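You operate a simulated robot arm through the tools that you are given. There is no shell and no other tool. Be economical: measure what you need, move in short steps, check, and stop when the job is done.

Carry out the task below with a simulated two-armed robot. There is one attempt and no reset: what you move stays moved.

## Task
Set the relief knob to about 7 bar on the pump gauge.
Fine: orange lever shut for it; free the lock lever, lock it again, reopen the orange lever.

Only the result counts: the job must be done as asked and must still hold three seconds after the hand-in. Knocking over, shifting, dropping, spilling or breaking anything else fails it.

## Robot
Two 7-joint arms with fingered hands on one trunk, on a base that drives. Base frame: it is fixed to the floor where the robot stands at the start and does not move with it; the origin is under the middle of the robot, x ahead of it, y to its left, z up; the surface under the hand at the start is at about z = 50. Readings come in cm, degrees, newtons and seconds.
The left shoulder is at the start at [7, 12.5, 105], the right one opposite. With the tool pointing down near the work surface each hand reaches from about 10 to 80 cm from the robot's upright axis, wherever it stands, measured 20 degrees to its own side. Places, roughly: lock lever [70, 30, 70]; orange lever [70, 0, 100]; pump box [60, 60, 90]; relief knob [70, 20, 80]. Payload 4 kg a hand.
The TCP of each hand is the grasp point between the finger pads, 2.9 cm short of the fingertips. In the tool frame z runs along the fingers and y along their closing line. Largest opening 10 cm; the body of the gripper starts 3.4 cm behind the TCP. The gripper is a hand of 5 fingers: y runs from the thumb to the fingers, the wrist lies at [-1.5, -10.5, -17.7] in the tool frame, and closing takes about 1.5 s.
Orientation is told as [roll, pitch, yaw] about the base's x, y, z axes, in that order, counted from this pose: with the fingers straight down and the wrist toward the robot, the tool's x, y and z point along [0, 1, 0], [1, 0, 0] and [0, 0, -1] of the base frame.

## Interface
- The arms move only by the tool apply_moves. It takes "left_motion", "right_motion" or both (then of equal length, played together; a hand with none holds still); each is a list that holds one entry, the list of rows, each a list of 6 numbers: the turn, a rotation vector about the tool's x, y, z in degrees, then the shift along the tool's x, y, z in cm. In form: [[[ax, ay, az, tx, ty, tz], ...]]. A call has 1 to 10 rows; each row shifts and turns the commanded pose from where the row before left it, along the tool's axes as they then stand. "left_hand" and "right_hand" are, for a hand that has rows, the finger opening in cm, from 0 to 10, set as the call begins (left out, the last holds). Rows are played at 5 a second. More than 5 cm and 8.6 degrees between two rows, or a gripper value outside its range, and nothing of the call is played. A pose out of reach is approached as far as the arm can. The call stops where the force on the tool passes 70 N (or 10 N more than at its start, if that is more) or the arm is blocked; 0.2 s more then pass. Each finger travels about 4.5 cm/s and halts on what it meets, pressing with about 34 N; the grip force reading is that of the motor and also rises with nothing between the fingers. The clock runs only during rows and for 0.2 s after the last one: add rows that do not move to give the fingers time. The reply holds the time, the measured pose of the TCP, the force on the tool along the base axes, the opening and the grip force, in the units named above and with some noise, with the torque about the TCP (base axes, N m) and any sound that the robot's microphone picked up, and new pictures: "views" is both (left out), scene, wrist or none (wrist: the cameras of the hands that moved).
- Cameras (640 x 400 px; columns grow to the right, rows downward): "scene" is now at [16.6, 4.28, 120.21]; the picture's right is [0.38, -0.93, -0.00], its down [-0.27, -0.11, -0.96] and it looks along [0.89, 0.36, -0.29] (base axes); focal length 251 px, centre (320, 200). "left" rides on the left gripper at [-6.6, -8.6, -12.1] in its tool frame; the picture's right is [-0.76, -0.31, 0.58], its down [0.59, -0.70, 0.40] and it looks along [0.28, 0.64, 0.71] (tool axes); focal length 247 px, centre (320, 200). "right" rides on the right gripper at [6.6, -8.6, -12.1] in its tool frame; the picture's right is [-0.76, 0.31, -0.58], its down [-0.59, -0.70, 0.40] and it looks along [-0.28, 0.64, 0.71] (tool axes); focal length 247 px, centre (320, 200). There is no depth. A picture from a camera that has moved, and an enlarged one, comes with that camera's place and axes in the base frame and with its lens. The place of the scene camera against the robot may be out by one fixed shift of up to 1.2 cm in any direction.
- move_column(by): slides the trunk up (or, below 0, down) by that many cm; the arms and the scene camera ride with it, the base frame stays. It gives what a move gives, with no picture.
- steer(legs): drives the robot by 1 to 6 legs, each [ahead, turn to the left] in cm and degrees, along the robot's own axes; the way and the turn of a leg run together, so that a leg with both is an arc; at most 150 cm and 180 degrees a leg. The arms and the cameras ride along, it lands a little off, and it stops where it bumps. It gives what a move gives, and a new picture of the scene camera.
- move_fingers(index, middle, ring, little, thumb_bend, thumb_turn, hand): sets how far each is bent, from 0 (flat) to 1 (curled in); at 0.3 the hand is open as for a grip, at 0.7 the pads meet at the TCP. One left out holds its place. A second passes; each finger stops where it meets its share of the squeeze, and holds until it gets a number again. A gripper value or a shape takes the hand back. It gives what a move gives, with no picture; readings hold the bend of each and the force on index, middle, ring, little, thumb and palm. thumb_turn goes from beside the hand (0) to across from the fingers (1), as for a grip.
- hand_shape(shape, hand): the hand has 5 fingers and takes this shape, open, in about a second: jaw (thumb against the fingers, like two jaws); tri (thumb and two fingers); tip (a fingertip pinch); poke (one finger out to press); point (the index stretched); flat (the hand flat); cup (the hand cupped); fist (a fist). The gripper value then closes the fingers along that shape, each until it touches; the sizes above hold for jaw. It gives what a move gives, with no picture.
- aim_head(pan, tilt): turns the head with the scene camera to pan (to the left, within 80 degrees either way) and tilt (down, from -29 to 69), counted from straight ahead of the robot. It gives what a move gives, and a new picture of the scene camera.
- close_up(camera, box): a new picture of the part [left, top, right, bottom] of that camera's present view, enlarged. No time passes.
- finish_job(): hands the job in; it is judged then, once.

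Go step by step. Nothing tells you exact positions but the pictures and the camera data: compare them with the known pose of the tool, close in by small moves and look again before you grip or let go. The budget is 120 turns and 260 pictures, counting those below and the enlarged ones. Unless the task says otherwise, let go and move clear before handing in, and close with one line.

The tools are called after "Request:" as name(argument=value, ...) on one line, values as JSON. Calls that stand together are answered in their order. apply_moves: Moves the arms, as the interface text tells. Its arguments: {"type":"object","properties":{"left_motion":{"type":"array"},"left_hand":{"type":"number"},"right_motion":{"type":"array"},"right_hand":{"type":"number"},"views":{"type":"string","enum":["both","scene","wrist","none"]}},"required":[]} The other tools are called the same way: move_column (by) slides the trunk up or down; hand_shape (shape, hand) gives the hand a shape; move_fingers (index, middle, ring, little, thumb_bend, thumb_turn, hand) moves the fingers one by one; steer (legs) drives the base; aim_head (pan, tilt) turns the head that bears the scene camera; close_up (camera, box) takes an enlarged picture of a part of a camera's view; finish_job () hands the job in.

At the start:

```text
clock: 0.0
left_ee_pos: [48.78, 39.21, 120.43]
left_orientation: [0.0, 0.0, 0.0]
left_contact_force: [-0.4, 1.0, -0.2]
left_torque: [0.01, 0.02, 0.01]
left_opening: 9.99
left_grasp_force: 0.0
left_shape: jaw
left_bend: [0.3, 0.3, 0.3, 0.3, 0.3, 0.98]
left_finger forces: [0.0, 0.0, 0.0, 0.1, 0.0, 0.0]
right_ee_pos: [61.99, -7.09, 109.88]
right_orientation: [0.0, 0.0, 0.0]
right_contact_force: [0.2, 0.3, 0.0]
right_torque: [0.01, 0.0, -0.01]
right_opening: 9.98
right_grasp_force: 0.2
right_shape: jaw
right_bend: [0.3, 0.3, 0.3, 0.3, 0.3, 0.98]
right_finger forces: [0.0, 0.0, 0.0, 0.0, 0.0, 0.0]
trunk travel left (down, up): [-25.0, 49.7]
robot x, y, heading: [0.24, -0.22, 0.0]
head pan, tilt: [22.2, 16.7]
```

scene: 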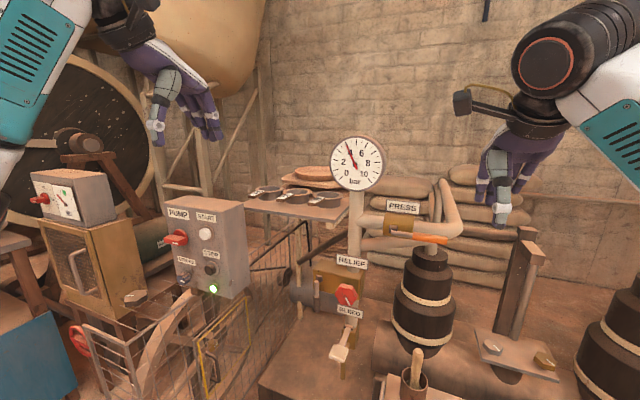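
right: 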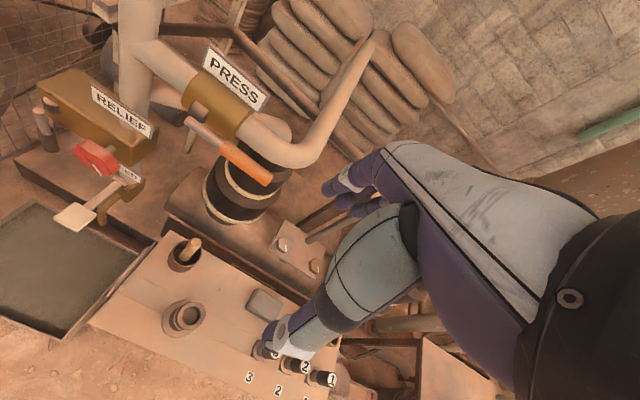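
left: 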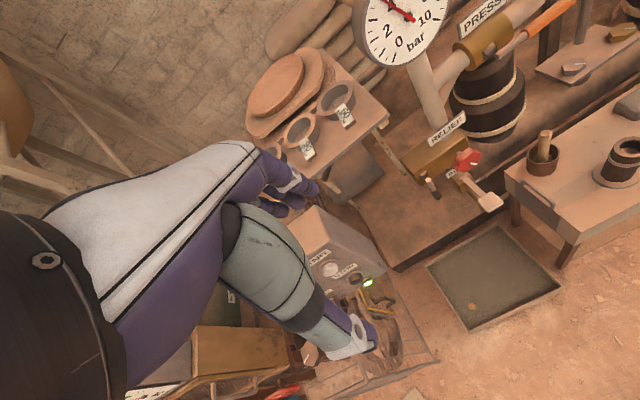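

I see the gauge, the RELIEF knob (red) with a lock lever near it, and the orange lever on the PRESS pipe. I'll enlarge these first.

Request:
close_up(camera="scene", box=[280, 120, 480, 245])

Request:
close_up(camera="scene", box=[280, 245, 440, 385])

Request:
close_up(camera="left", box=[340, 0, 640, 220])

Request:
close_up(camera="right", box=[20, 50, 300, 230])

Request:
close_up(camera="scene", box=[150, 190, 260, 300])

```text
3.20 times, centred on (380, 182) of scene
camera zoom: at [16.6, 4.28, 120.21], right [0.38, -0.93, 0.0], down [-0.27, -0.11, -0.96], along [0.89, 0.36, -0.29], focal length 804 px, centre (128, 256)
```

zoom: 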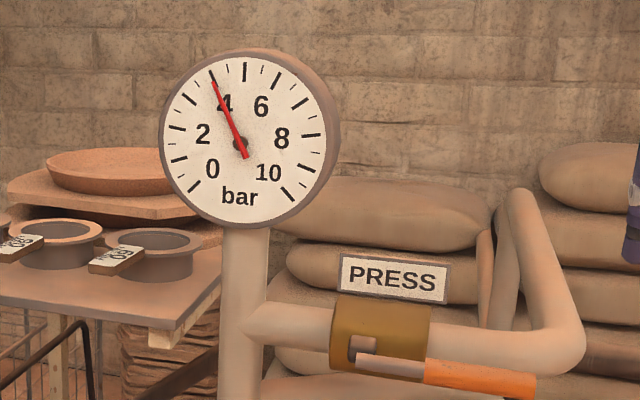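

```text
2.86 times, centred on (360, 315) of scene
camera zoom: at [16.6, 4.28, 120.21], right [0.38, -0.93, 0.0], down [-0.27, -0.11, -0.96], along [0.89, 0.36, -0.29], focal length 718 px, centre (206, -129)
```

zoom: 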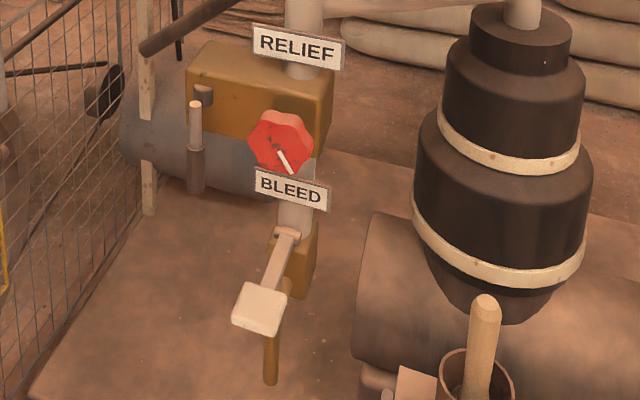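

```text
1.82 times, centred on (490, 110) of left
camera zoom: at [40.15, 32.63, 132.49], right [-0.31, -0.76, -0.58], down [-0.7, 0.59, -0.4], along [0.64, 0.28, -0.71], focal length 449 px, centre (11, 364)
```

zoom: 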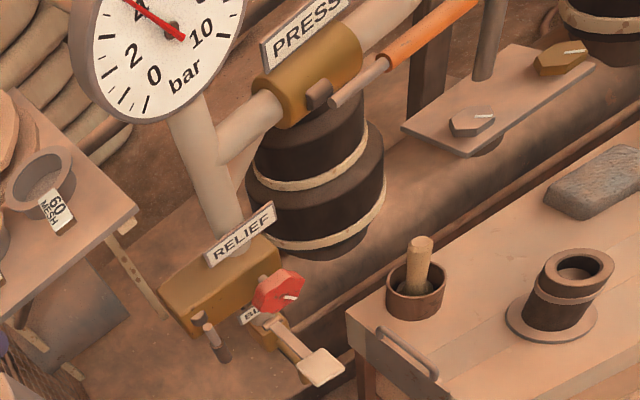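

```text
2.22 times, centred on (160, 140) of right
camera zoom: at [53.49, -0.52, 122.02], right [0.31, -0.76, 0.58], down [-0.7, -0.59, -0.4], along [0.64, -0.28, -0.71], focal length 549 px, centre (676, 333)
```

zoom: 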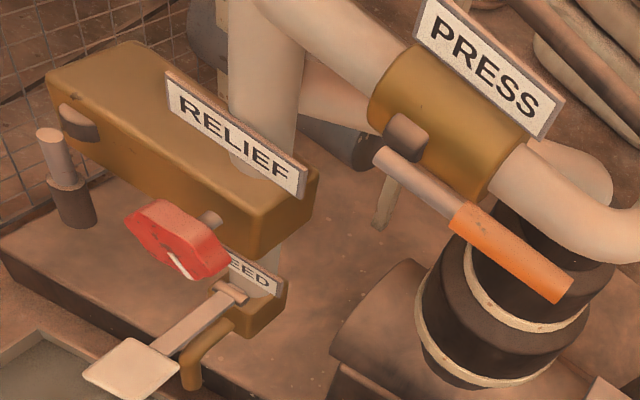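

```text
3.64 times, centred on (205, 245) of scene
camera zoom: at [16.6, 4.28, 120.21], right [0.38, -0.93, 0.0], down [-0.27, -0.11, -0.96], along [0.89, 0.36, -0.29], focal length 914 px, centre (738, 36)
```

zoom: 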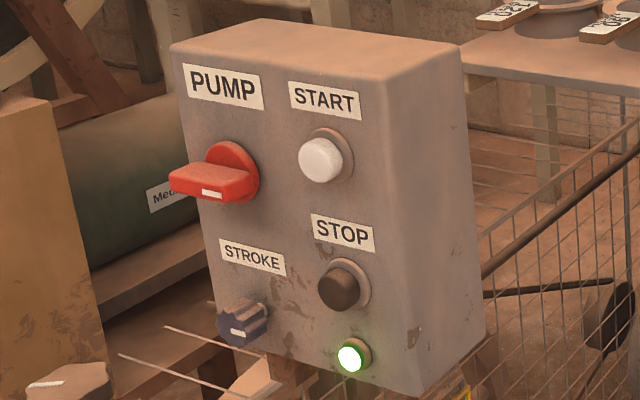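

The pump is running and the gauge is at 4 bar. From the hand cameras I put the knob near (71,18,79), the lock lever grip near (72.5,27,72.7) with its pivot at z 79.7, and the orange lever pivot near (75,8.3,97) with the grip reaching to y≈-3. I'll turn the right hand so its fingers point forward, then grip the orange lever.

Request:
apply_moves(right_motion=[[[-8.2, 0, 0, 0, -4, 0], [-8.2, 0, 0, 0, 0, 0], [-8.2, 0, 0, 0, 0, 0], [-8.2, 0, 0, 0, 0, 0], [-8.2, 0, 0, 0, 0, 0], [-8.2, 0, 0, 0, 0, 0], [-8.2, 0, 0, 0, 0, 0], [-8.2, 0, 0, 0, 0, 0], [-8.2, 0, 0, 0, 0, 0], [-8.1, 0, 0, 0, 0, 0]]], right_hand=7, views="none")

Request:
apply_moves(right_motion=[[[-8.1, 0, 0, 0, 0, 0], [0, 0, 0, 3, -3, 0], [0, 0, 0, 2, -3, 0], [0, 0, 0, 2, -3, 0], [0, 0, 0, 0, -3, 0]]])

```text
clock: 2.2
left_ee_pos: [48.7, 39.19, 120.39]
left_orientation: [0.0, 0.1, 0.0]
left_contact_force: [-0.2, -0.7, 0.0]
left_torque: [-0.01, -0.01, 0.01]
left_opening: 9.97
left_grasp_force: 0.2
left_shape: jaw
left_bend: [0.3, 0.3, 0.3, 0.3, 0.3, 0.98]
left_finger forces: [0.1, 0.0, 0.1, 0.0, 0.0, 0.0]
right_ee_pos: [58.0, -7.17, 109.84]
right_orientation: [-0.3, -82.0, 0.4]
right_contact_force: [0.3, 0.3, -0.5]
right_torque: [0.03, -0.01, -0.01]
right_opening: 7.01
right_grasp_force: 0.0
right_shape: jaw
right_bend: [0.41, 0.35, 0.26, 0.4, 0.3, 0.99]
right_finger forces: [0.0, 0.1, 0.0, 0.0, 0.1, 0.0]
trunk travel left (down, up): [-25.0, 49.7]
robot x, y, heading: [0.25, -0.14, -0.1]
head pan, tilt: [22.2, 16.7]
```

```text
clock: 3.4
left_ee_pos: [48.63, 39.22, 120.46]
left_orientation: [0.0, 0.0, 0.0]
left_contact_force: [-0.6, 0.1, 0.4]
left_torque: [-0.01, -0.02, -0.01]
left_opening: 9.99
left_grasp_force: 0.1
left_shape: jaw
left_bend: [0.3, 0.3, 0.3, 0.3, 0.3, 0.98]
left_finger forces: [0.0, 0.0, 0.0, 0.0, 0.0, 0.0]
right_ee_pos: [57.88, 0.16, 97.78]
right_orientation: [41.1, -89.8, -41.0]
right_contact_force: [-0.4, 0.6, -0.2]
right_torque: [-0.01, 0.01, -0.04]
right_opening: 7.01
right_grasp_force: 0.0
right_shape: jaw
right_bend: [0.41, 0.35, 0.26, 0.41, 0.3, 0.99]
right_finger forces: [0.0, 0.0, 0.1, 0.1, 0.0, 0.0]
trunk travel left (down, up): [-25.0, 49.7]
robot x, y, heading: [0.06, 0.14, 0.2]
head pan, tilt: [22.2, 16.7]
camera scene: at [16.62, 4.26, 120.21], right [0.38, -0.93, 0.0], down [-0.27, -0.11, -0.96], along [0.89, 0.36, -0.29], focal length 251 px, centre (320, 200)
camera right: at [45.85, 6.59, 89.3], right [-0.57, -0.76, 0.31], down [0.4, -0.59, -0.71], along [0.71, -0.28, 0.64], focal length 247 px, centre (320, 200)
```

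scene: 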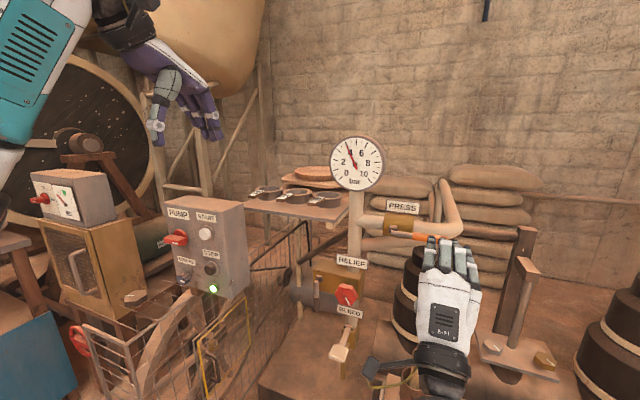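
right: 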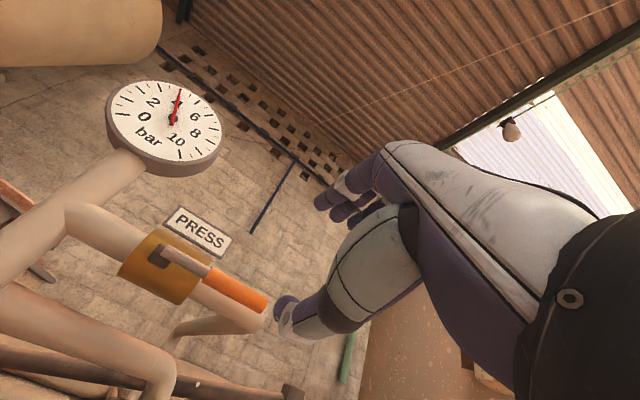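

The lever's grip sits at y -2.3 to 3.7, z ≈ 96.1, x ≈ 72.7. I'll move the right hand forward around it.

Request:
apply_moves(right_motion=[[[0, 0, 0, -0.4, -0.9, 3], [0, 0, 0, -0.4, -0.8, 3], [0, 0, 0, 0, 0, 3], [0, 0, 0, 0, 0, 2], [0, 0, 0, 0, 0, 1.5], [0, 0, 0, 0, 0, 0]]])

```text
clock: 4.8
left_ee_pos: [48.64, 39.16, 120.39]
left_orientation: [0.1, 0.1, 0.0]
left_contact_force: [0.2, 0.1, -0.1]
left_torque: [-0.03, 0.0, -0.01]
left_opening: 9.99
left_grasp_force: 0.0
left_shape: jaw
left_bend: [0.3, 0.3, 0.3, 0.3, 0.3, 0.98]
left_finger forces: [0.0, 0.0, 0.1, 0.0, 0.0, 0.0]
right_ee_pos: [70.67, -0.76, 96.38]
right_orientation: [-22.7, -90.0, 22.6]
right_contact_force: [0.3, 0.1, -0.9]
right_torque: [-0.03, -0.02, -0.03]
right_opening: 7.0
right_grasp_force: 0.0
right_shape: jaw
right_bend: [0.41, 0.35, 0.26, 0.41, 0.3, 0.99]
right_finger forces: [0.0, 0.0, 0.0, 0.1, 0.0, 0.0]
trunk travel left (down, up): [-25.0, 49.7]
robot x, y, heading: [0.2, 0.02, 0.2]
head pan, tilt: [22.2, 16.7]
camera scene: at [16.6, 4.28, 120.21], right [0.38, -0.93, 0.0], down [-0.27, -0.11, -0.96], along [0.89, 0.36, -0.29], focal length 251 px, centre (320, 200)
camera right: at [58.6, 5.68, 87.89], right [-0.58, -0.76, 0.31], down [0.4, -0.59, -0.7], along [0.71, -0.28, 0.64], focal length 247 px, centre (320, 200)
```

scene: 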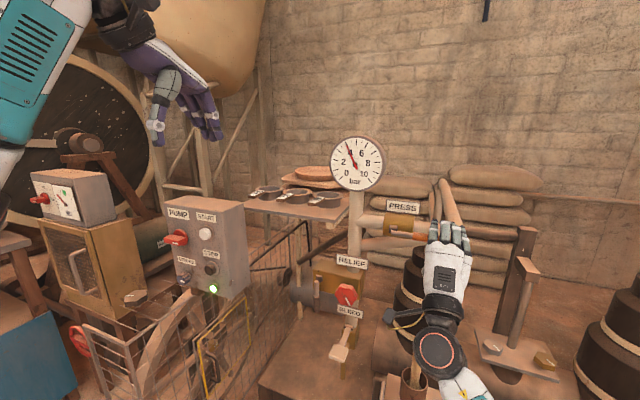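
right: 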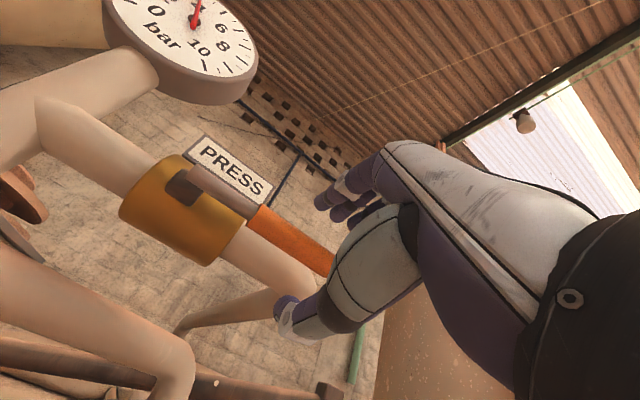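

The lever lies between thumb and fingers. I'll go 1.3 cm further and close on it.

Request:
apply_moves(right_motion=[[[0, 0, 0, 0, 0, 1.3], [0, 0, 0, 0, 0, 0]]], views="none")

Request:
apply_moves(right_motion=[[[0, 0, 0, 0, 0, 0], [0, 0, 0, 0, 0, 0], [0, 0, 0, 0, 0, 0], [0, 0, 0, 0, 0, 0], [0, 0, 0, 0, 0, 0], [0, 0, 0, 0, 0, 0], [0, 0, 0, 0, 0, 0]]], right_hand=0.5)

```text
clock: 5.4
left_ee_pos: [48.65, 39.15, 120.45]
left_orientation: [0.1, 0.0, 0.0]
left_contact_force: [-0.1, 0.3, 0.1]
left_torque: [0.01, 0.0, -0.02]
left_opening: 9.97
left_grasp_force: 0.0
left_shape: jaw
left_bend: [0.3, 0.3, 0.3, 0.3, 0.3, 0.98]
left_finger forces: [0.0, 0.0, 0.1, 0.0, 0.0, 0.1]
right_ee_pos: [71.83, -0.8, 96.39]
right_orientation: [-29.9, -90.0, 30.0]
right_contact_force: [1.2, 0.2, 0.4]
right_torque: [0.02, -0.02, -0.04]
right_opening: 7.02
right_grasp_force: 0.1
right_shape: jaw
right_bend: [0.41, 0.35, 0.26, 0.41, 0.3, 0.99]
right_finger forces: [0.0, 0.0, 0.1, 0.0, 0.0, 0.1]
trunk travel left (down, up): [-25.0, 49.7]
robot x, y, heading: [-0.17, -0.05, 0.4]
head pan, tilt: [22.2, 16.7]
```

```text
clock: 7.0
left_ee_pos: [48.77, 39.09, 120.36]
left_orientation: [0.1, 0.0, 0.0]
left_contact_force: [-1.0, 0.1, -0.5]
left_torque: [-0.01, 0.02, 0.02]
left_opening: 9.99
left_grasp_force: 0.1
left_shape: jaw
left_bend: [0.3, 0.3, 0.3, 0.3, 0.3, 0.98]
left_finger forces: [0.0, 0.0, 0.0, 0.0, 0.1, 0.1]
right_ee_pos: [71.93, -0.85, 96.21]
right_orientation: [-16.3, -89.9, 16.3]
right_contact_force: [6.0, -0.8, -2.3]
right_torque: [-0.08, -0.01, 0.0]
right_opening: 1.19
right_grasp_force: 34.3
right_shape: jaw
right_bend: [0.65, 0.63, 0.72, 0.7, 0.6, 1.0]
right_finger forces: [16.3, 8.4, 3.7, 0.1, 30.5, 0.1]
trunk travel left (down, up): [-25.0, 49.7]
robot x, y, heading: [0.07, -0.35, 0.1]
head pan, tilt: [22.2, 16.7]
camera scene: at [16.69, 4.28, 120.19], right [0.38, -0.93, 0.0], down [-0.27, -0.11, -0.96], along [0.89, 0.36, -0.29], focal length 251 px, centre (320, 200)
camera right: at [59.87, 5.68, 87.73], right [-0.58, -0.76, 0.31], down [0.4, -0.59, -0.7], along [0.71, -0.28, 0.64], focal length 247 px, centre (320, 200)
```

scene: 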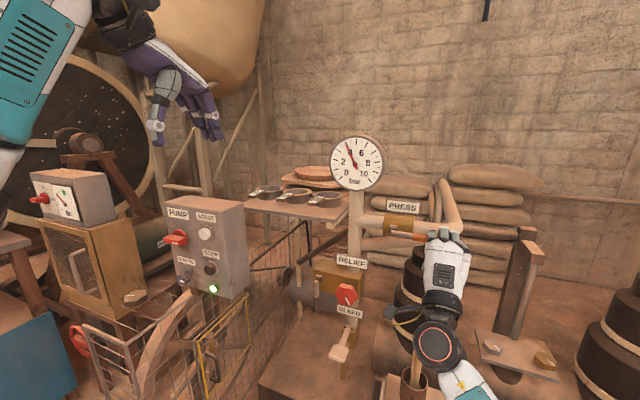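
right: 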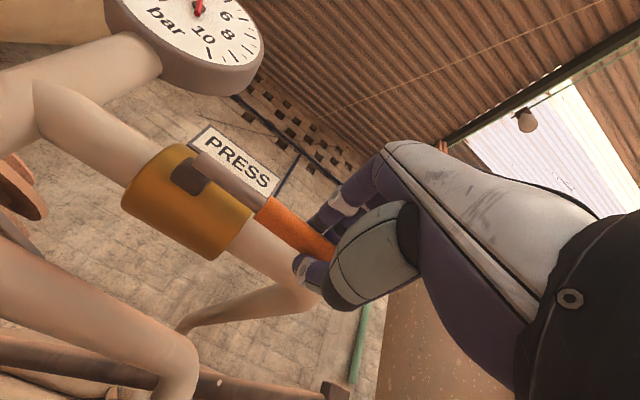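

It is gripped firmly. I'll test the downward turn direction with two small arc rows about the pivot (radius about 9.1 cm).

Request:
apply_moves(right_motion=[[[0, 0, 5, 0.035, -0.79, 0], [0, 0, 5, 0.035, -0.79, 0], [0, 0, 0, 0, 0, 0]]], views="none")

```text
clock: 7.8
left_ee_pos: [48.8, 39.23, 120.37]
left_orientation: [0.0, 0.1, 0.0]
left_contact_force: [0.5, 0.2, -0.3]
left_torque: [0.03, 0.0, 0.01]
left_opening: 9.97
left_grasp_force: 0.0
left_shape: jaw
left_bend: [0.3, 0.3, 0.3, 0.3, 0.3, 0.98]
left_finger forces: [0.0, 0.0, 0.0, 0.0, 0.0, 0.1]
right_ee_pos: [71.91, -0.73, 94.55]
right_orientation: [89.4, -80.1, -89.4]
right_contact_force: [8.3, 1.6, -0.4]
right_torque: [-0.05, 0.01, 0.03]
right_opening: 1.14
right_grasp_force: 33.8
right_shape: jaw
right_bend: [0.65, 0.63, 0.72, 0.7, 0.6, 1.0]
right_finger forces: [17.6, 8.3, 3.5, 0.0, 30.2, 0.0]
trunk travel left (down, up): [-25.0, 49.7]
robot x, y, heading: [0.01, 0.03, -0.1]
head pan, tilt: [22.2, 16.7]
```

The lever moves down with little resistance, so I'll continue along the arc.

Request:
apply_moves(right_motion=[[[0, 0, 8, 0.089, -1.267, 0], [0, 0, 8, 0.089, -1.267, 0], [0, 0, 8, 0.089, -1.267, 0], [0, 0, 8, 0.089, -1.267, 0], [0, 0, 8, 0.089, -1.267, 0], [0, 0, 8, 0.089, -1.267, 0], [0, 0, 8, 0.089, -1.267, 0], [0, 0, 8, 0.089, -1.267, 0]]])

```text
clock: 9.6
left_ee_pos: [48.6, 39.31, 120.31]
left_orientation: [-0.2, 0.0, 0.0]
left_contact_force: [0.8, 0.4, 0.2]
left_torque: [-0.01, -0.02, -0.07]
left_opening: 9.94
left_grasp_force: 0.1
left_shape: jaw
left_bend: [0.3, 0.3, 0.3, 0.3, 0.3, 0.98]
left_finger forces: [0.0, 0.1, 0.0, 0.1, 0.0, 0.0]
right_ee_pos: [71.63, 5.9, 87.83]
right_orientation: [90.4, -16.0, -90.0]
right_contact_force: [25.6, 6.0, 24.2]
right_torque: [-0.27, -0.35, 0.02]
right_opening: 1.04
right_grasp_force: 33.6
right_shape: jaw
right_bend: [0.64, 0.63, 0.72, 0.7, 0.72, 0.98]
right_finger forces: [16.0, 8.0, 2.1, 0.0, 31.2, 0.1]
trunk travel left (down, up): [-25.0, 49.7]
robot x, y, heading: [-0.27, 0.1, -0.1]
head pan, tilt: [22.2, 16.7]
camera scene: at [16.62, 4.35, 120.23], right [0.38, -0.93, 0.0], down [-0.27, -0.11, -0.96], along [0.89, 0.36, -0.29], focal length 251 px, centre (320, 200)
camera right: at [59.61, 15.92, 91.7], right [-0.57, -0.51, -0.65], down [0.4, 0.51, -0.76], along [0.72, -0.69, -0.09], focal length 247 px, centre (320, 200)
```

scene: 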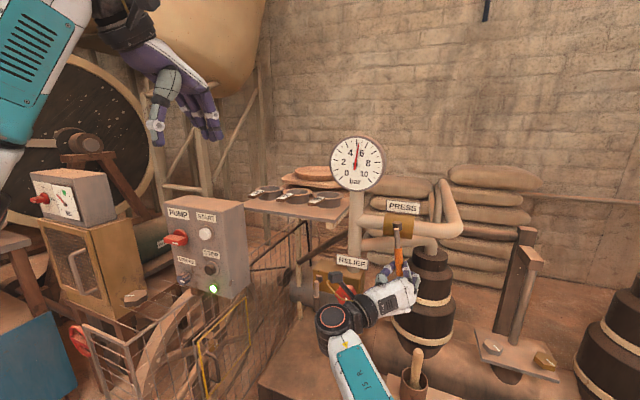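
right: 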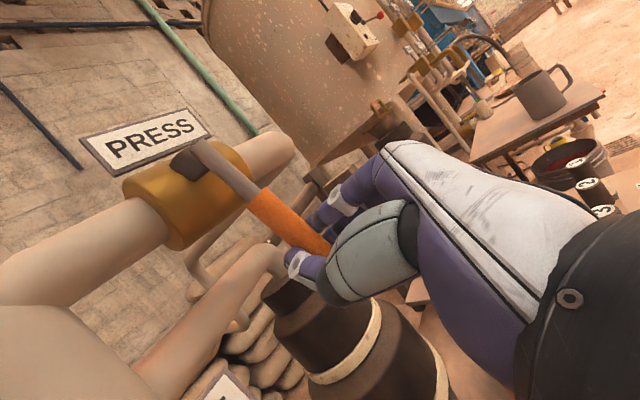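

The gauge is already rising (about 5). I'll turn the last 16°, easing toward the pivot to relieve the pull.

Request:
apply_moves(right_motion=[[[0, 0, 8, 0.35, -1.25, 0.2], [0, 0, 8, 0.2, -1.25, 0.2], [0, 0, 0, 0, 0, 0], [0, 0, 0, 0, 0, 0]]])

Request:
close_up(camera="scene", box=[310, 120, 460, 290])

```text
clock: 10.6
left_ee_pos: [48.93, 39.0, 120.38]
left_orientation: [0.0, 0.2, 0.1]
left_contact_force: [0.0, 0.4, 0.0]
left_torque: [0.0, -0.02, 0.0]
left_opening: 9.99
left_grasp_force: 0.1
left_shape: jaw
left_bend: [0.3, 0.3, 0.3, 0.3, 0.3, 0.98]
left_finger forces: [0.0, 0.0, 0.0, 0.0, 0.0, 0.0]
right_ee_pos: [71.56, 7.48, 87.75]
right_orientation: [89.6, -0.1, -90.0]
right_contact_force: [32.5, -0.9, 6.0]
right_torque: [-0.29, -0.04, -0.05]
right_opening: 0.93
right_grasp_force: 34.5
right_shape: jaw
right_bend: [0.64, 0.63, 0.7, 0.7, 0.63, 0.99]
right_finger forces: [16.7, 11.1, 7.0, 0.1, 31.8, 0.1]
right hand out of reach, approached as far as the arm can: row 2
trunk travel left (down, up): [-25.0, 49.7]
robot x, y, heading: [-0.52, 0.27, 0.0]
head pan, tilt: [22.2, 16.7]
camera scene: at [16.88, 4.27, 120.16], right [0.38, -0.93, 0.0], down [-0.27, -0.11, -0.96], along [0.89, 0.36, -0.29], focal length 251 px, centre (320, 200)
camera right: at [59.61, 15.94, 94.55], right [-0.58, -0.31, -0.75], down [0.39, 0.7, -0.59], along [0.71, -0.64, -0.29], focal length 247 px, centre (320, 200)
```

scene: 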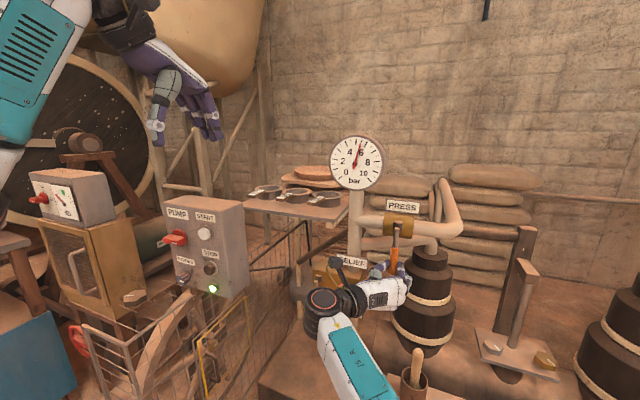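
right: 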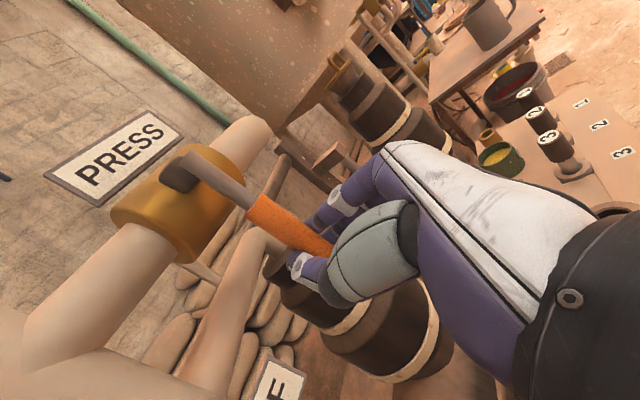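

```text
2.35 times, centred on (385, 205) of scene
camera zoom: at [16.88, 4.27, 120.16], right [0.38, -0.93, 0.0], down [-0.27, -0.11, -0.96], along [0.89, 0.36, -0.29], focal length 591 px, centre (167, 188)
```

zoom: 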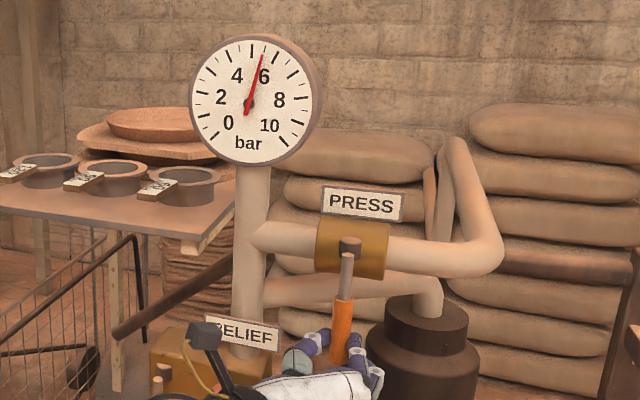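

The lever is nearly vertical (maybe 4° short) and the arm is at its reach limit. I'll roll the wrist back slightly while nudging the lever the last bit in +y.

Request:
apply_moves(right_motion=[[[0, 0, -5, 0, -0.5, -0.2], [0, 0, -5, 0, -0.5, 0], [0, 0, 0, 0, -0.3, 0], [0, 0, 0, 0, 0, 0]]], views="scene")

Request:
close_up(camera="scene", box=[310, 120, 460, 290])

```text
clock: 11.6
left_ee_pos: [48.91, 38.99, 120.4]
left_orientation: [0.1, 0.3, 0.0]
left_contact_force: [0.0, -0.5, -0.3]
left_torque: [0.03, -0.02, -0.05]
left_opening: 9.97
left_grasp_force: 0.0
left_shape: jaw
left_bend: [0.3, 0.3, 0.3, 0.3, 0.3, 0.98]
left_finger forces: [0.0, 0.0, 0.0, 0.1, 0.1, 0.1]
right_ee_pos: [71.52, 8.15, 87.62]
right_orientation: [89.5, -10.0, -90.3]
right_contact_force: [21.0, -27.7, -1.9]
right_torque: [-0.09, 0.11, -0.5]
right_opening: 0.91
right_grasp_force: 34.0
right_shape: jaw
right_bend: [0.58, 0.59, 0.7, 0.7, 0.73, 0.99]
right_finger forces: [26.8, 14.0, 8.3, 0.0, 21.2, 0.0]
trunk travel left (down, up): [-25.0, 49.7]
robot x, y, heading: [0.38, 0.27, 0.1]
head pan, tilt: [22.2, 16.7]
camera scene: at [16.83, 4.01, 120.17], right [0.38, -0.93, 0.0], down [-0.27, -0.11, -0.96], along [0.89, 0.36, -0.29], focal length 251 px, centre (320, 200)
```

scene: 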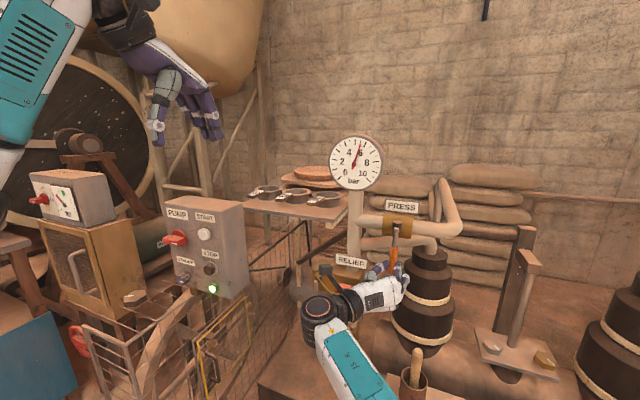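

```text
2.35 times, centred on (385, 205) of scene
camera zoom: at [16.83, 4.01, 120.17], right [0.38, -0.93, 0.0], down [-0.27, -0.11, -0.96], along [0.89, 0.36, -0.29], focal length 591 px, centre (167, 188)
```

zoom: 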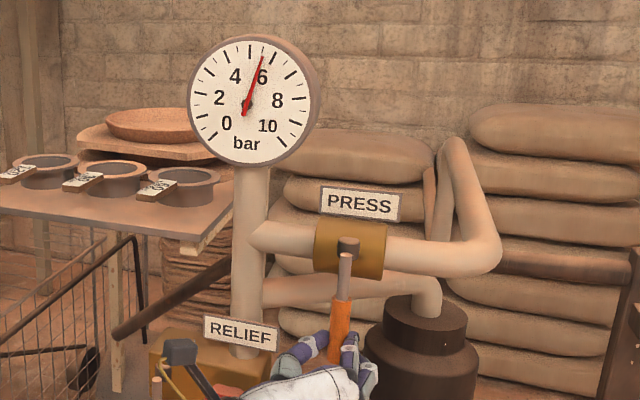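

Reaction of -28 N in y shows it's on its stop: shut, gauge at about 5.5. I'll release and back out the right hand, then move it to the right.

Request:
apply_moves(right_motion=[[[0, 0, 0, 0, 0, 0], [0, 0, 0, 0, 0.8, 0], [0, 0, 0, 0, 0, 0], [0, 0, 0, 0, 0, 0], [0, 0, 0, 0, 0, -3], [0, 0, 0, 0, 0, -4], [0, 0, 0, 0, 0, -4], [0, 0, 0, 0, 0, -4]]], right_hand=6, views="scene")

Request:
apply_moves(right_motion=[[[0, 0, 0, 0, 5, 0], [0, 0, 0, 0, 5, 0], [0, 0, 0, 0, 5, 0], [0, 0, 0, 0, 5, 0], [0, 0, 0, 0, 0, 0]]])

Request:
close_up(camera="scene", box=[270, 120, 470, 370])

```text
clock: 13.4
left_ee_pos: [48.69, 39.19, 120.52]
left_orientation: [0.0, 0.0, 0.0]
left_contact_force: [0.0, 0.1, -0.8]
left_torque: [0.02, -0.01, 0.0]
left_opening: 9.96
left_grasp_force: 0.1
left_shape: jaw
left_bend: [0.3, 0.3, 0.3, 0.3, 0.3, 0.98]
left_finger forces: [0.0, 0.0, 0.0, 0.0, 0.0, 0.0]
right_ee_pos: [55.94, 7.98, 88.44]
right_orientation: [90.0, -10.0, -90.0]
right_contact_force: [-0.1, 0.1, -0.3]
right_torque: [0.03, 0.0, 0.04]
right_opening: 5.97
right_grasp_force: 0.0
right_shape: jaw
right_bend: [0.4, 0.39, 0.73, 0.45, 0.3, 1.0]
right_finger forces: [0.0, 0.0, 0.0, 0.1, 0.1, 0.0]
trunk travel left (down, up): [-25.0, 49.7]
robot x, y, heading: [-0.01, -0.19, -0.0]
head pan, tilt: [22.2, 16.7]
camera scene: at [16.57, 4.28, 120.22], right [0.38, -0.93, 0.0], down [-0.27, -0.11, -0.96], along [0.89, 0.36, -0.29], focal length 251 px, centre (320, 200)
```

scene: 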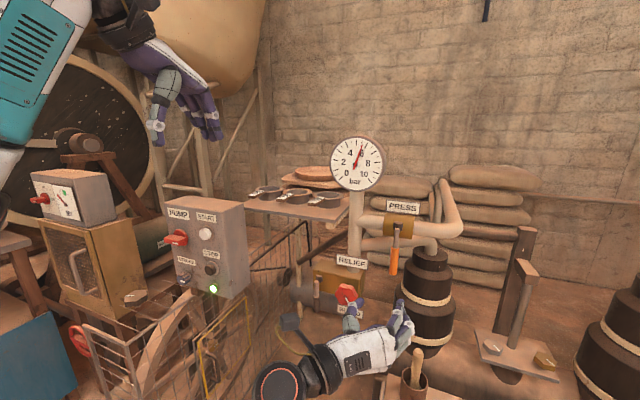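

```text
clock: 14.6
left_ee_pos: [48.76, 39.27, 120.58]
left_orientation: [0.0, 0.0, 0.0]
left_contact_force: [-0.5, 0.3, 0.7]
left_torque: [0.01, 0.0, 0.01]
left_opening: 9.96
left_grasp_force: 0.3
left_shape: jaw
left_bend: [0.3, 0.3, 0.3, 0.3, 0.3, 0.98]
left_finger forces: [0.0, 0.0, 0.0, 0.0, 0.1, 0.0]
right_ee_pos: [56.03, -11.75, 91.54]
right_orientation: [90.0, -10.0, -90.0]
right_contact_force: [-0.8, 0.3, -0.9]
right_torque: [0.01, 0.0, -0.03]
right_opening: 6.0
right_grasp_force: 0.1
right_shape: jaw
right_bend: [0.39, 0.39, 0.73, 0.45, 0.3, 1.0]
right_finger forces: [0.0, 0.0, 0.0, 0.1, 0.0, 0.0]
trunk travel left (down, up): [-25.0, 49.7]
robot x, y, heading: [0.01, -0.36, -0.2]
head pan, tilt: [22.2, 16.7]
camera scene: at [16.59, 4.28, 120.21], right [0.38, -0.93, 0.0], down [-0.27, -0.11, -0.96], along [0.89, 0.36, -0.29], focal length 251 px, centre (320, 200)
camera right: at [43.98, -2.21, 96.63], right [-0.58, -0.43, -0.69], down [0.4, 0.59, -0.7], along [0.71, -0.68, -0.17], focal length 247 px, centre (320, 200)
```

scene: 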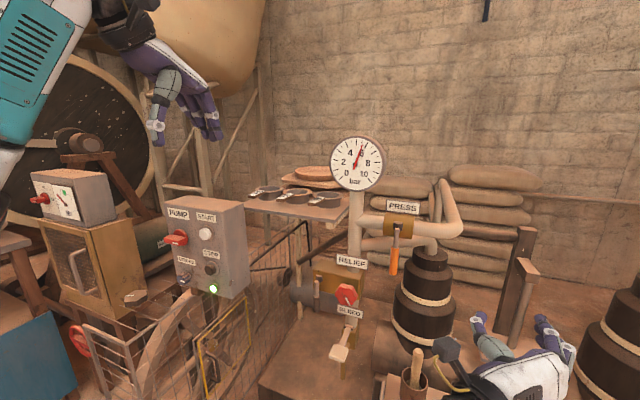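
right: 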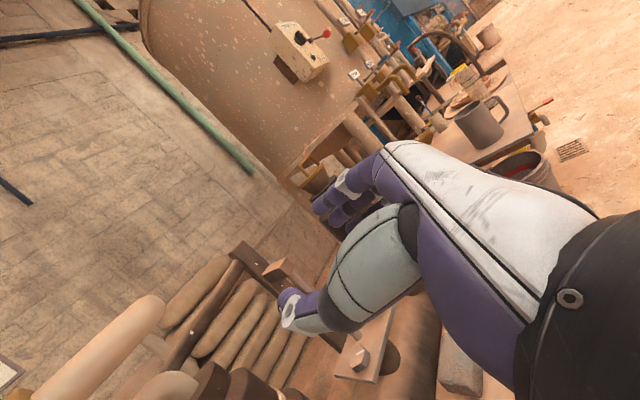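

```text
1.60 times, centred on (370, 245) of scene
camera zoom: at [16.59, 4.28, 120.21], right [0.38, -0.93, 0.0], down [-0.27, -0.11, -0.96], along [0.89, 0.36, -0.29], focal length 402 px, centre (240, 128)
```

zoom: 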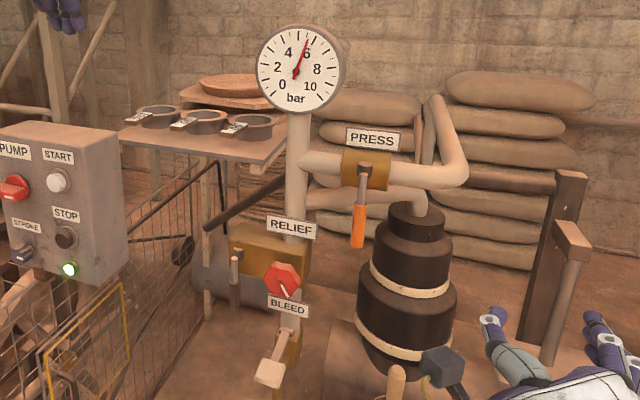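

The orange lever stays shut. Next I turn the left hand so its fingers point forward with the wrist to the left, for the lock lever.

Request:
apply_moves(left_motion=[[[-4.949, 4.949, 4.949, 0, 0, 0], [-4.949, 4.949, 4.949, 0, 0, 0], [-4.949, 4.949, 4.949, 0, 0, 0], [-4.949, 4.949, 4.949, 0, 0, 0], [-4.949, 4.949, 4.949, 0, 0, 0], [-4.949, 4.949, 4.949, 0, 0, 0], [-4.949, 4.949, 4.949, 0, 0, 0], [-4.949, 4.949, 4.949, 0, 0, 0], [-4.949, 4.949, 4.949, 0, 0, 0], [-4.949, 4.949, 4.949, 0, 0, 0]]], left_hand=5, views="none")

Request:
apply_moves(left_motion=[[[-4.949, 4.949, 4.949, 0, 0, 0], [-4.949, 4.949, 4.949, 0, 0, 0], [-4.949, 4.949, 4.949, 0, 0, 0], [-4.949, 4.949, 4.949, 0, 0, 0], [0, 0, 0, 0, 0, 0]]])

```text
clock: 16.8
left_ee_pos: [48.65, 39.12, 120.5]
left_orientation: [66.8, -15.4, -66.7]
left_contact_force: [0.2, -0.5, 0.1]
left_torque: [0.01, 0.01, 0.0]
left_opening: 5.01
left_grasp_force: 0.1
left_shape: jaw
left_bend: [0.41, 0.43, 0.74, 0.49, 0.35, 1.0]
left_finger forces: [0.0, 0.1, 0.0, 0.1, 0.0, 0.0]
right_ee_pos: [56.03, -11.64, 91.54]
right_orientation: [90.0, -10.1, -89.9]
right_contact_force: [0.8, 0.3, 0.3]
right_torque: [0.02, 0.0, -0.01]
right_opening: 6.02
right_grasp_force: 0.0
right_shape: jaw
right_bend: [0.39, 0.39, 0.73, 0.45, 0.3, 1.0]
right_finger forces: [0.0, 0.1, 0.2, 0.1, 0.1, 0.1]
trunk travel left (down, up): [-25.0, 49.7]
robot x, y, heading: [-0.4, -0.11, -0.0]
head pan, tilt: [22.2, 16.7]
```

```text
clock: 18.0
left_ee_pos: [48.62, 39.1, 120.4]
left_orientation: [90.1, 0.0, -90.1]
left_contact_force: [0.4, 0.0, 0.9]
left_torque: [0.0, 0.0, 0.0]
left_opening: 5.02
left_grasp_force: 0.0
left_shape: jaw
left_bend: [0.41, 0.43, 0.74, 0.49, 0.35, 1.0]
left_finger forces: [0.0, 0.1, 0.0, 0.1, 0.0, 0.0]
right_ee_pos: [56.09, -11.63, 91.51]
right_orientation: [89.9, -10.1, -90.1]
right_contact_force: [0.0, 1.8, -0.7]
right_torque: [0.0, 0.0, 0.0]
right_opening: 6.0
right_grasp_force: 0.0
right_shape: jaw
right_bend: [0.39, 0.39, 0.73, 0.45, 0.3, 1.0]
right_finger forces: [0.0, 0.0, 0.0, 0.1, 0.0, 0.0]
trunk travel left (down, up): [-25.0, 49.7]
robot x, y, heading: [-0.64, 0.14, -0.2]
head pan, tilt: [22.2, 16.7]
camera scene: at [16.59, 4.28, 120.22], right [0.38, -0.93, 0.0], down [-0.27, -0.11, -0.96], along [0.89, 0.36, -0.29], focal length 251 px, centre (320, 200)
camera left: at [36.65, 47.71, 113.85], right [0.58, 0.31, -0.76], down [0.4, 0.7, 0.59], along [0.71, -0.64, 0.28], focal length 247 px, centre (320, 200)
```

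scene: 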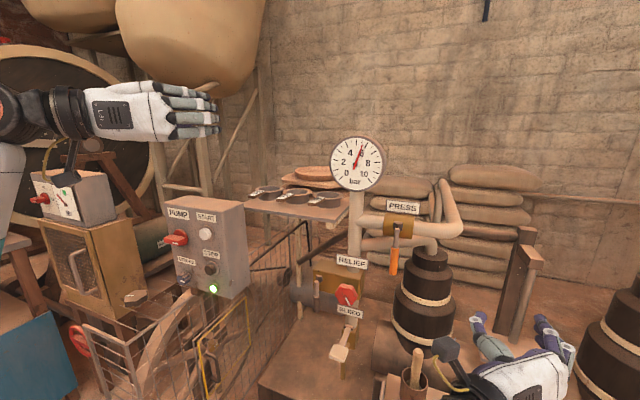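
left: 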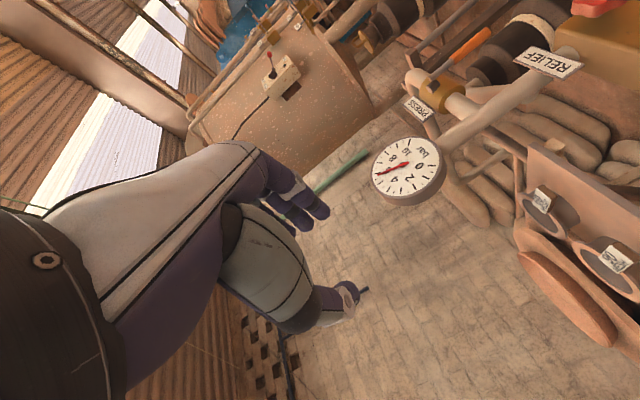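

I want to check the wire cage near the pump box before lowering the left arm beside it.

Request:
aim_head(pan=30, tilt=35)

Request:
close_up(camera="scene", box=[160, 80, 440, 255])

```text
clock: 18.8
left_ee_pos: [48.73, 39.13, 120.44]
left_orientation: [90.0, 0.0, -90.0]
left_contact_force: [-0.2, -0.4, -0.5]
left_torque: [0.0, -0.01, 0.03]
left_opening: 5.01
left_grasp_force: 0.0
left_shape: jaw
left_bend: [0.41, 0.43, 0.74, 0.49, 0.35, 1.0]
left_finger forces: [0.0, 0.1, 0.0, 0.0, 0.0, 0.1]
right_ee_pos: [55.9, -11.67, 91.56]
right_orientation: [90.0, -10.1, -90.0]
right_contact_force: [0.2, 1.0, 0.4]
right_torque: [0.02, 0.0, -0.01]
right_opening: 5.98
right_grasp_force: 0.1
right_shape: jaw
right_bend: [0.39, 0.39, 0.73, 0.45, 0.3, 1.0]
right_finger forces: [0.0, 0.1, 0.0, 0.0, 0.0, 0.0]
trunk travel left (down, up): [-25.0, 49.7]
robot x, y, heading: [0.36, 0.04, -0.1]
head pan, tilt: [30.0, 35.0]
camera scene: at [15.57, 5.16, 117.29], right [0.5, -0.87, 0.0], down [-0.5, -0.29, -0.82], along [0.71, 0.41, -0.57], focal length 251 px, centre (320, 200)
```

scene: 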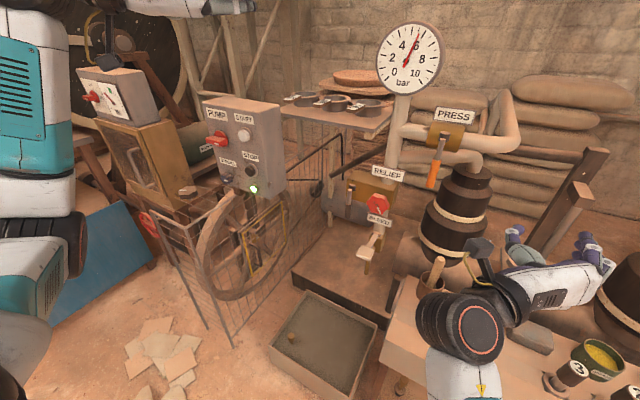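

```text
2.29 times, centred on (300, 168) of scene
camera zoom: at [15.57, 5.16, 117.29], right [0.5, -0.87, 0.0], down [-0.5, -0.29, -0.82], along [0.71, 0.41, -0.57], focal length 574 px, centre (366, 274)
```

zoom: 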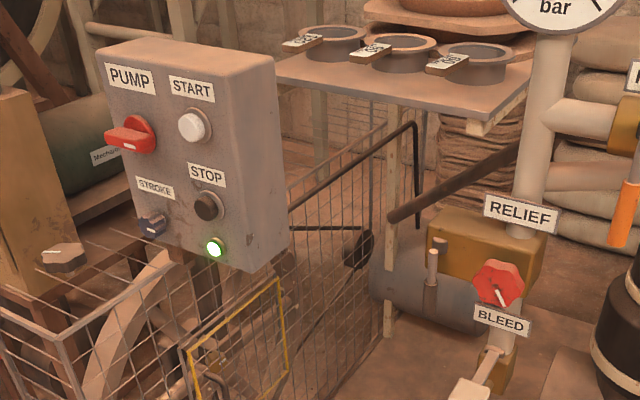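

The cage and pump box stand well left (y > 50), so the way is free. I'll lower the left hand to in front of the lock lever.

Request:
apply_moves(left_motion=[[[0, 0, 0, -4.5, 0.5, 0], [0, 0, 0, -4.7, 1, 0], [0, 0, 0, -4.7, 1, 0], [0, 0, 0, -4.7, 1, 0], [0, 0, 0, -4.7, 1, 0], [0, 0, 0, -4.7, 1, 0], [0, 0, 0, -4.7, 1, 0], [0, 0, 0, -4.7, 1, 0], [0, 0, 0, -4.7, 1, 0]]], views="none")

Request:
apply_moves(left_motion=[[[0, 0, 0, -3, 1.2, 3], [0, 0, 0, -2.3, 1.2, 3], [0, 0, 0, 0, 1.1, 2], [0, 0, 0, 0, 0, 0]]])

```text
clock: 20.8
left_ee_pos: [49.11, 30.46, 77.94]
left_orientation: [90.0, -0.1, -90.0]
left_contact_force: [0.1, -0.2, -0.8]
left_torque: [0.01, 0.01, 0.03]
left_opening: 5.04
left_grasp_force: 0.1
left_shape: jaw
left_bend: [0.41, 0.43, 0.74, 0.49, 0.35, 1.0]
left_finger forces: [0.0, 0.0, 0.0, 0.1, 0.0, 0.0]
right_ee_pos: [56.07, -11.72, 91.43]
right_orientation: [90.0, -10.0, -90.0]
right_contact_force: [0.2, 1.0, -0.5]
right_torque: [0.02, 0.0, 0.0]
right_opening: 6.02
right_grasp_force: 0.0
right_shape: jaw
right_bend: [0.39, 0.39, 0.73, 0.45, 0.3, 1.0]
right_finger forces: [0.1, 0.0, 0.1, 0.1, 0.0, 0.0]
trunk travel left (down, up): [-25.0, 49.7]
robot x, y, heading: [0.38, -0.17, 0.1]
head pan, tilt: [30.0, 35.0]
```

```text
clock: 21.8
left_ee_pos: [56.65, 26.83, 72.98]
left_orientation: [90.0, 0.1, -89.9]
left_contact_force: [0.6, 0.7, -0.3]
left_torque: [0.04, 0.0, 0.01]
left_opening: 4.99
left_grasp_force: 0.0
left_shape: jaw
left_bend: [0.41, 0.43, 0.74, 0.49, 0.35, 1.0]
left_finger forces: [0.1, 0.0, 0.0, 0.0, 0.0, 0.1]
right_ee_pos: [55.97, -11.78, 91.49]
right_orientation: [89.9, -9.9, -90.0]
right_contact_force: [-0.3, 0.3, -0.5]
right_torque: [0.04, 0.02, 0.0]
right_opening: 6.02
right_grasp_force: 0.0
right_shape: jaw
right_bend: [0.39, 0.39, 0.73, 0.45, 0.3, 1.0]
right_finger forces: [0.0, 0.0, 0.0, 0.0, 0.1, 0.0]
trunk travel left (down, up): [-25.0, 49.7]
robot x, y, heading: [0.06, 0.19, 0.2]
head pan, tilt: [30.0, 35.0]
camera scene: at [15.57, 5.14, 117.29], right [0.5, -0.87, 0.0], down [-0.5, -0.29, -0.82], along [0.71, 0.41, -0.57], focal length 251 px, centre (320, 200)
camera left: at [44.66, 35.54, 66.43], right [0.58, 0.31, -0.76], down [0.4, 0.7, 0.59], along [0.71, -0.64, 0.28], focal length 247 px, centre (320, 200)
```

scene: 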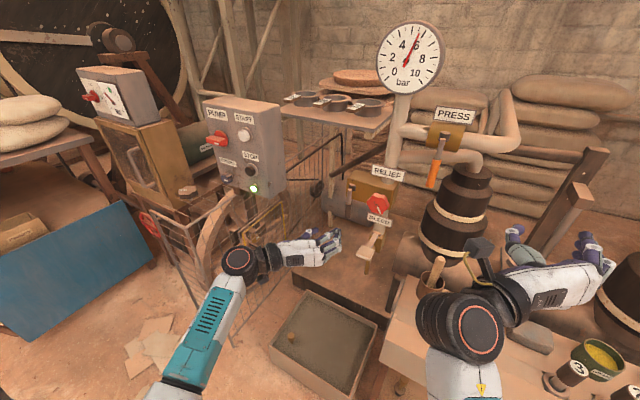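
left: 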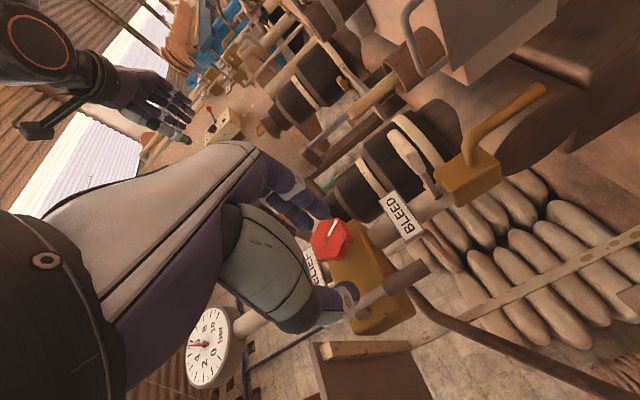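

The lock lever's grip spans z 69.5–73.5 at y 27. I'll advance along x with the opening around it.

Request:
apply_moves(left_motion=[[[0, 0, 0, -1.5, 0, 3], [0, 0, 0, 0, 0, 4], [0, 0, 0, 0, 0, 3], [0, 0, 0, 0, 0, 2], [0, 0, 0, 0, 0, 0]]])

Request:
close_up(camera="left", box=[230, 150, 480, 340])

Request:
close_up(camera="scene", box=[290, 150, 430, 290])

```text
clock: 23.0
left_ee_pos: [63.73, 26.97, 71.32]
left_orientation: [89.9, -0.1, -90.0]
left_contact_force: [-0.6, -0.3, 0.1]
left_torque: [-0.01, -0.01, -0.03]
left_opening: 4.99
left_grasp_force: 0.2
left_shape: jaw
left_bend: [0.41, 0.43, 0.74, 0.49, 0.35, 1.0]
left_finger forces: [0.0, 0.1, 0.1, 0.0, 0.0, 0.0]
left hand out of reach, approached as far as the arm can: row 3, 4
right_ee_pos: [56.01, -11.73, 91.5]
right_orientation: [90.1, -10.0, -90.0]
right_contact_force: [-0.2, 0.2, -0.2]
right_torque: [-0.01, -0.02, 0.0]
right_opening: 5.97
right_grasp_force: 0.1
right_shape: jaw
right_bend: [0.39, 0.39, 0.73, 0.45, 0.3, 1.0]
right_finger forces: [0.0, 0.0, 0.0, 0.1, 0.1, 0.0]
trunk travel left (down, up): [-25.0, 49.7]
robot x, y, heading: [-0.01, -0.1, -0.0]
head pan, tilt: [30.0, 35.0]
camera scene: at [15.57, 5.14, 117.28], right [0.5, -0.87, 0.0], down [-0.5, -0.29, -0.82], along [0.71, 0.41, -0.57], focal length 251 px, centre (320, 200)
camera left: at [51.66, 35.62, 64.78], right [0.58, 0.31, -0.76], down [0.4, 0.7, 0.59], along [0.71, -0.64, 0.28], focal length 247 px, centre (320, 200)
```

scene: 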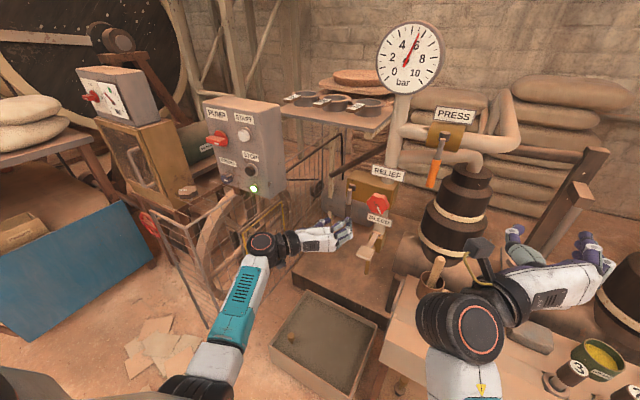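
left: 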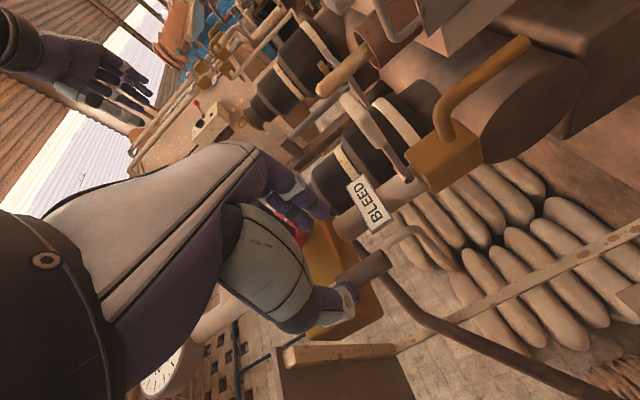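

```text
2.11 times, centred on (355, 245) of left
camera zoom: at [51.66, 35.62, 64.78], right [0.58, 0.31, -0.76], down [0.4, 0.7, 0.59], along [0.71, -0.64, 0.28], focal length 520 px, centre (246, 105)
```

zoom: 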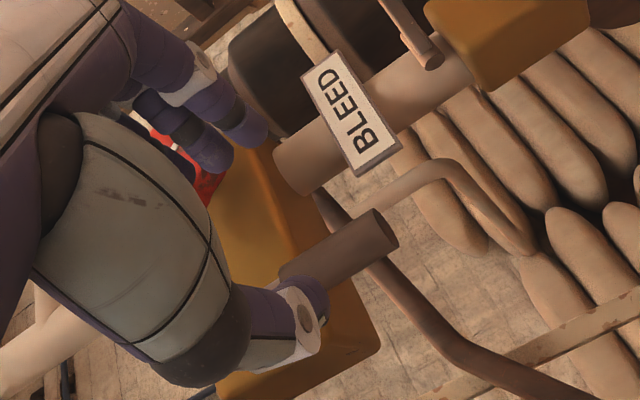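

```text
2.86 times, centred on (360, 220) of scene
camera zoom: at [15.57, 5.14, 117.28], right [0.5, -0.87, 0.0], down [-0.5, -0.29, -0.82], along [0.71, 0.41, -0.57], focal length 718 px, centre (206, 143)
```

zoom: 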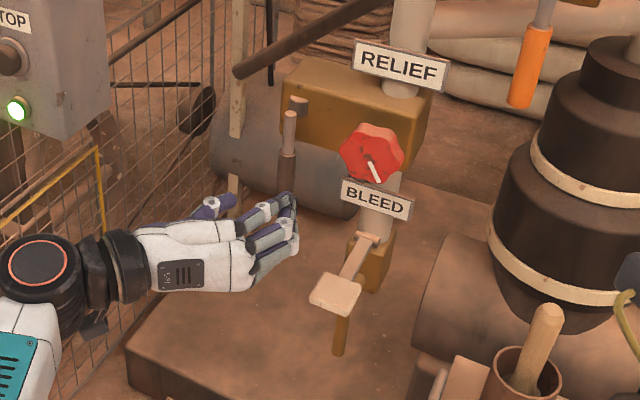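

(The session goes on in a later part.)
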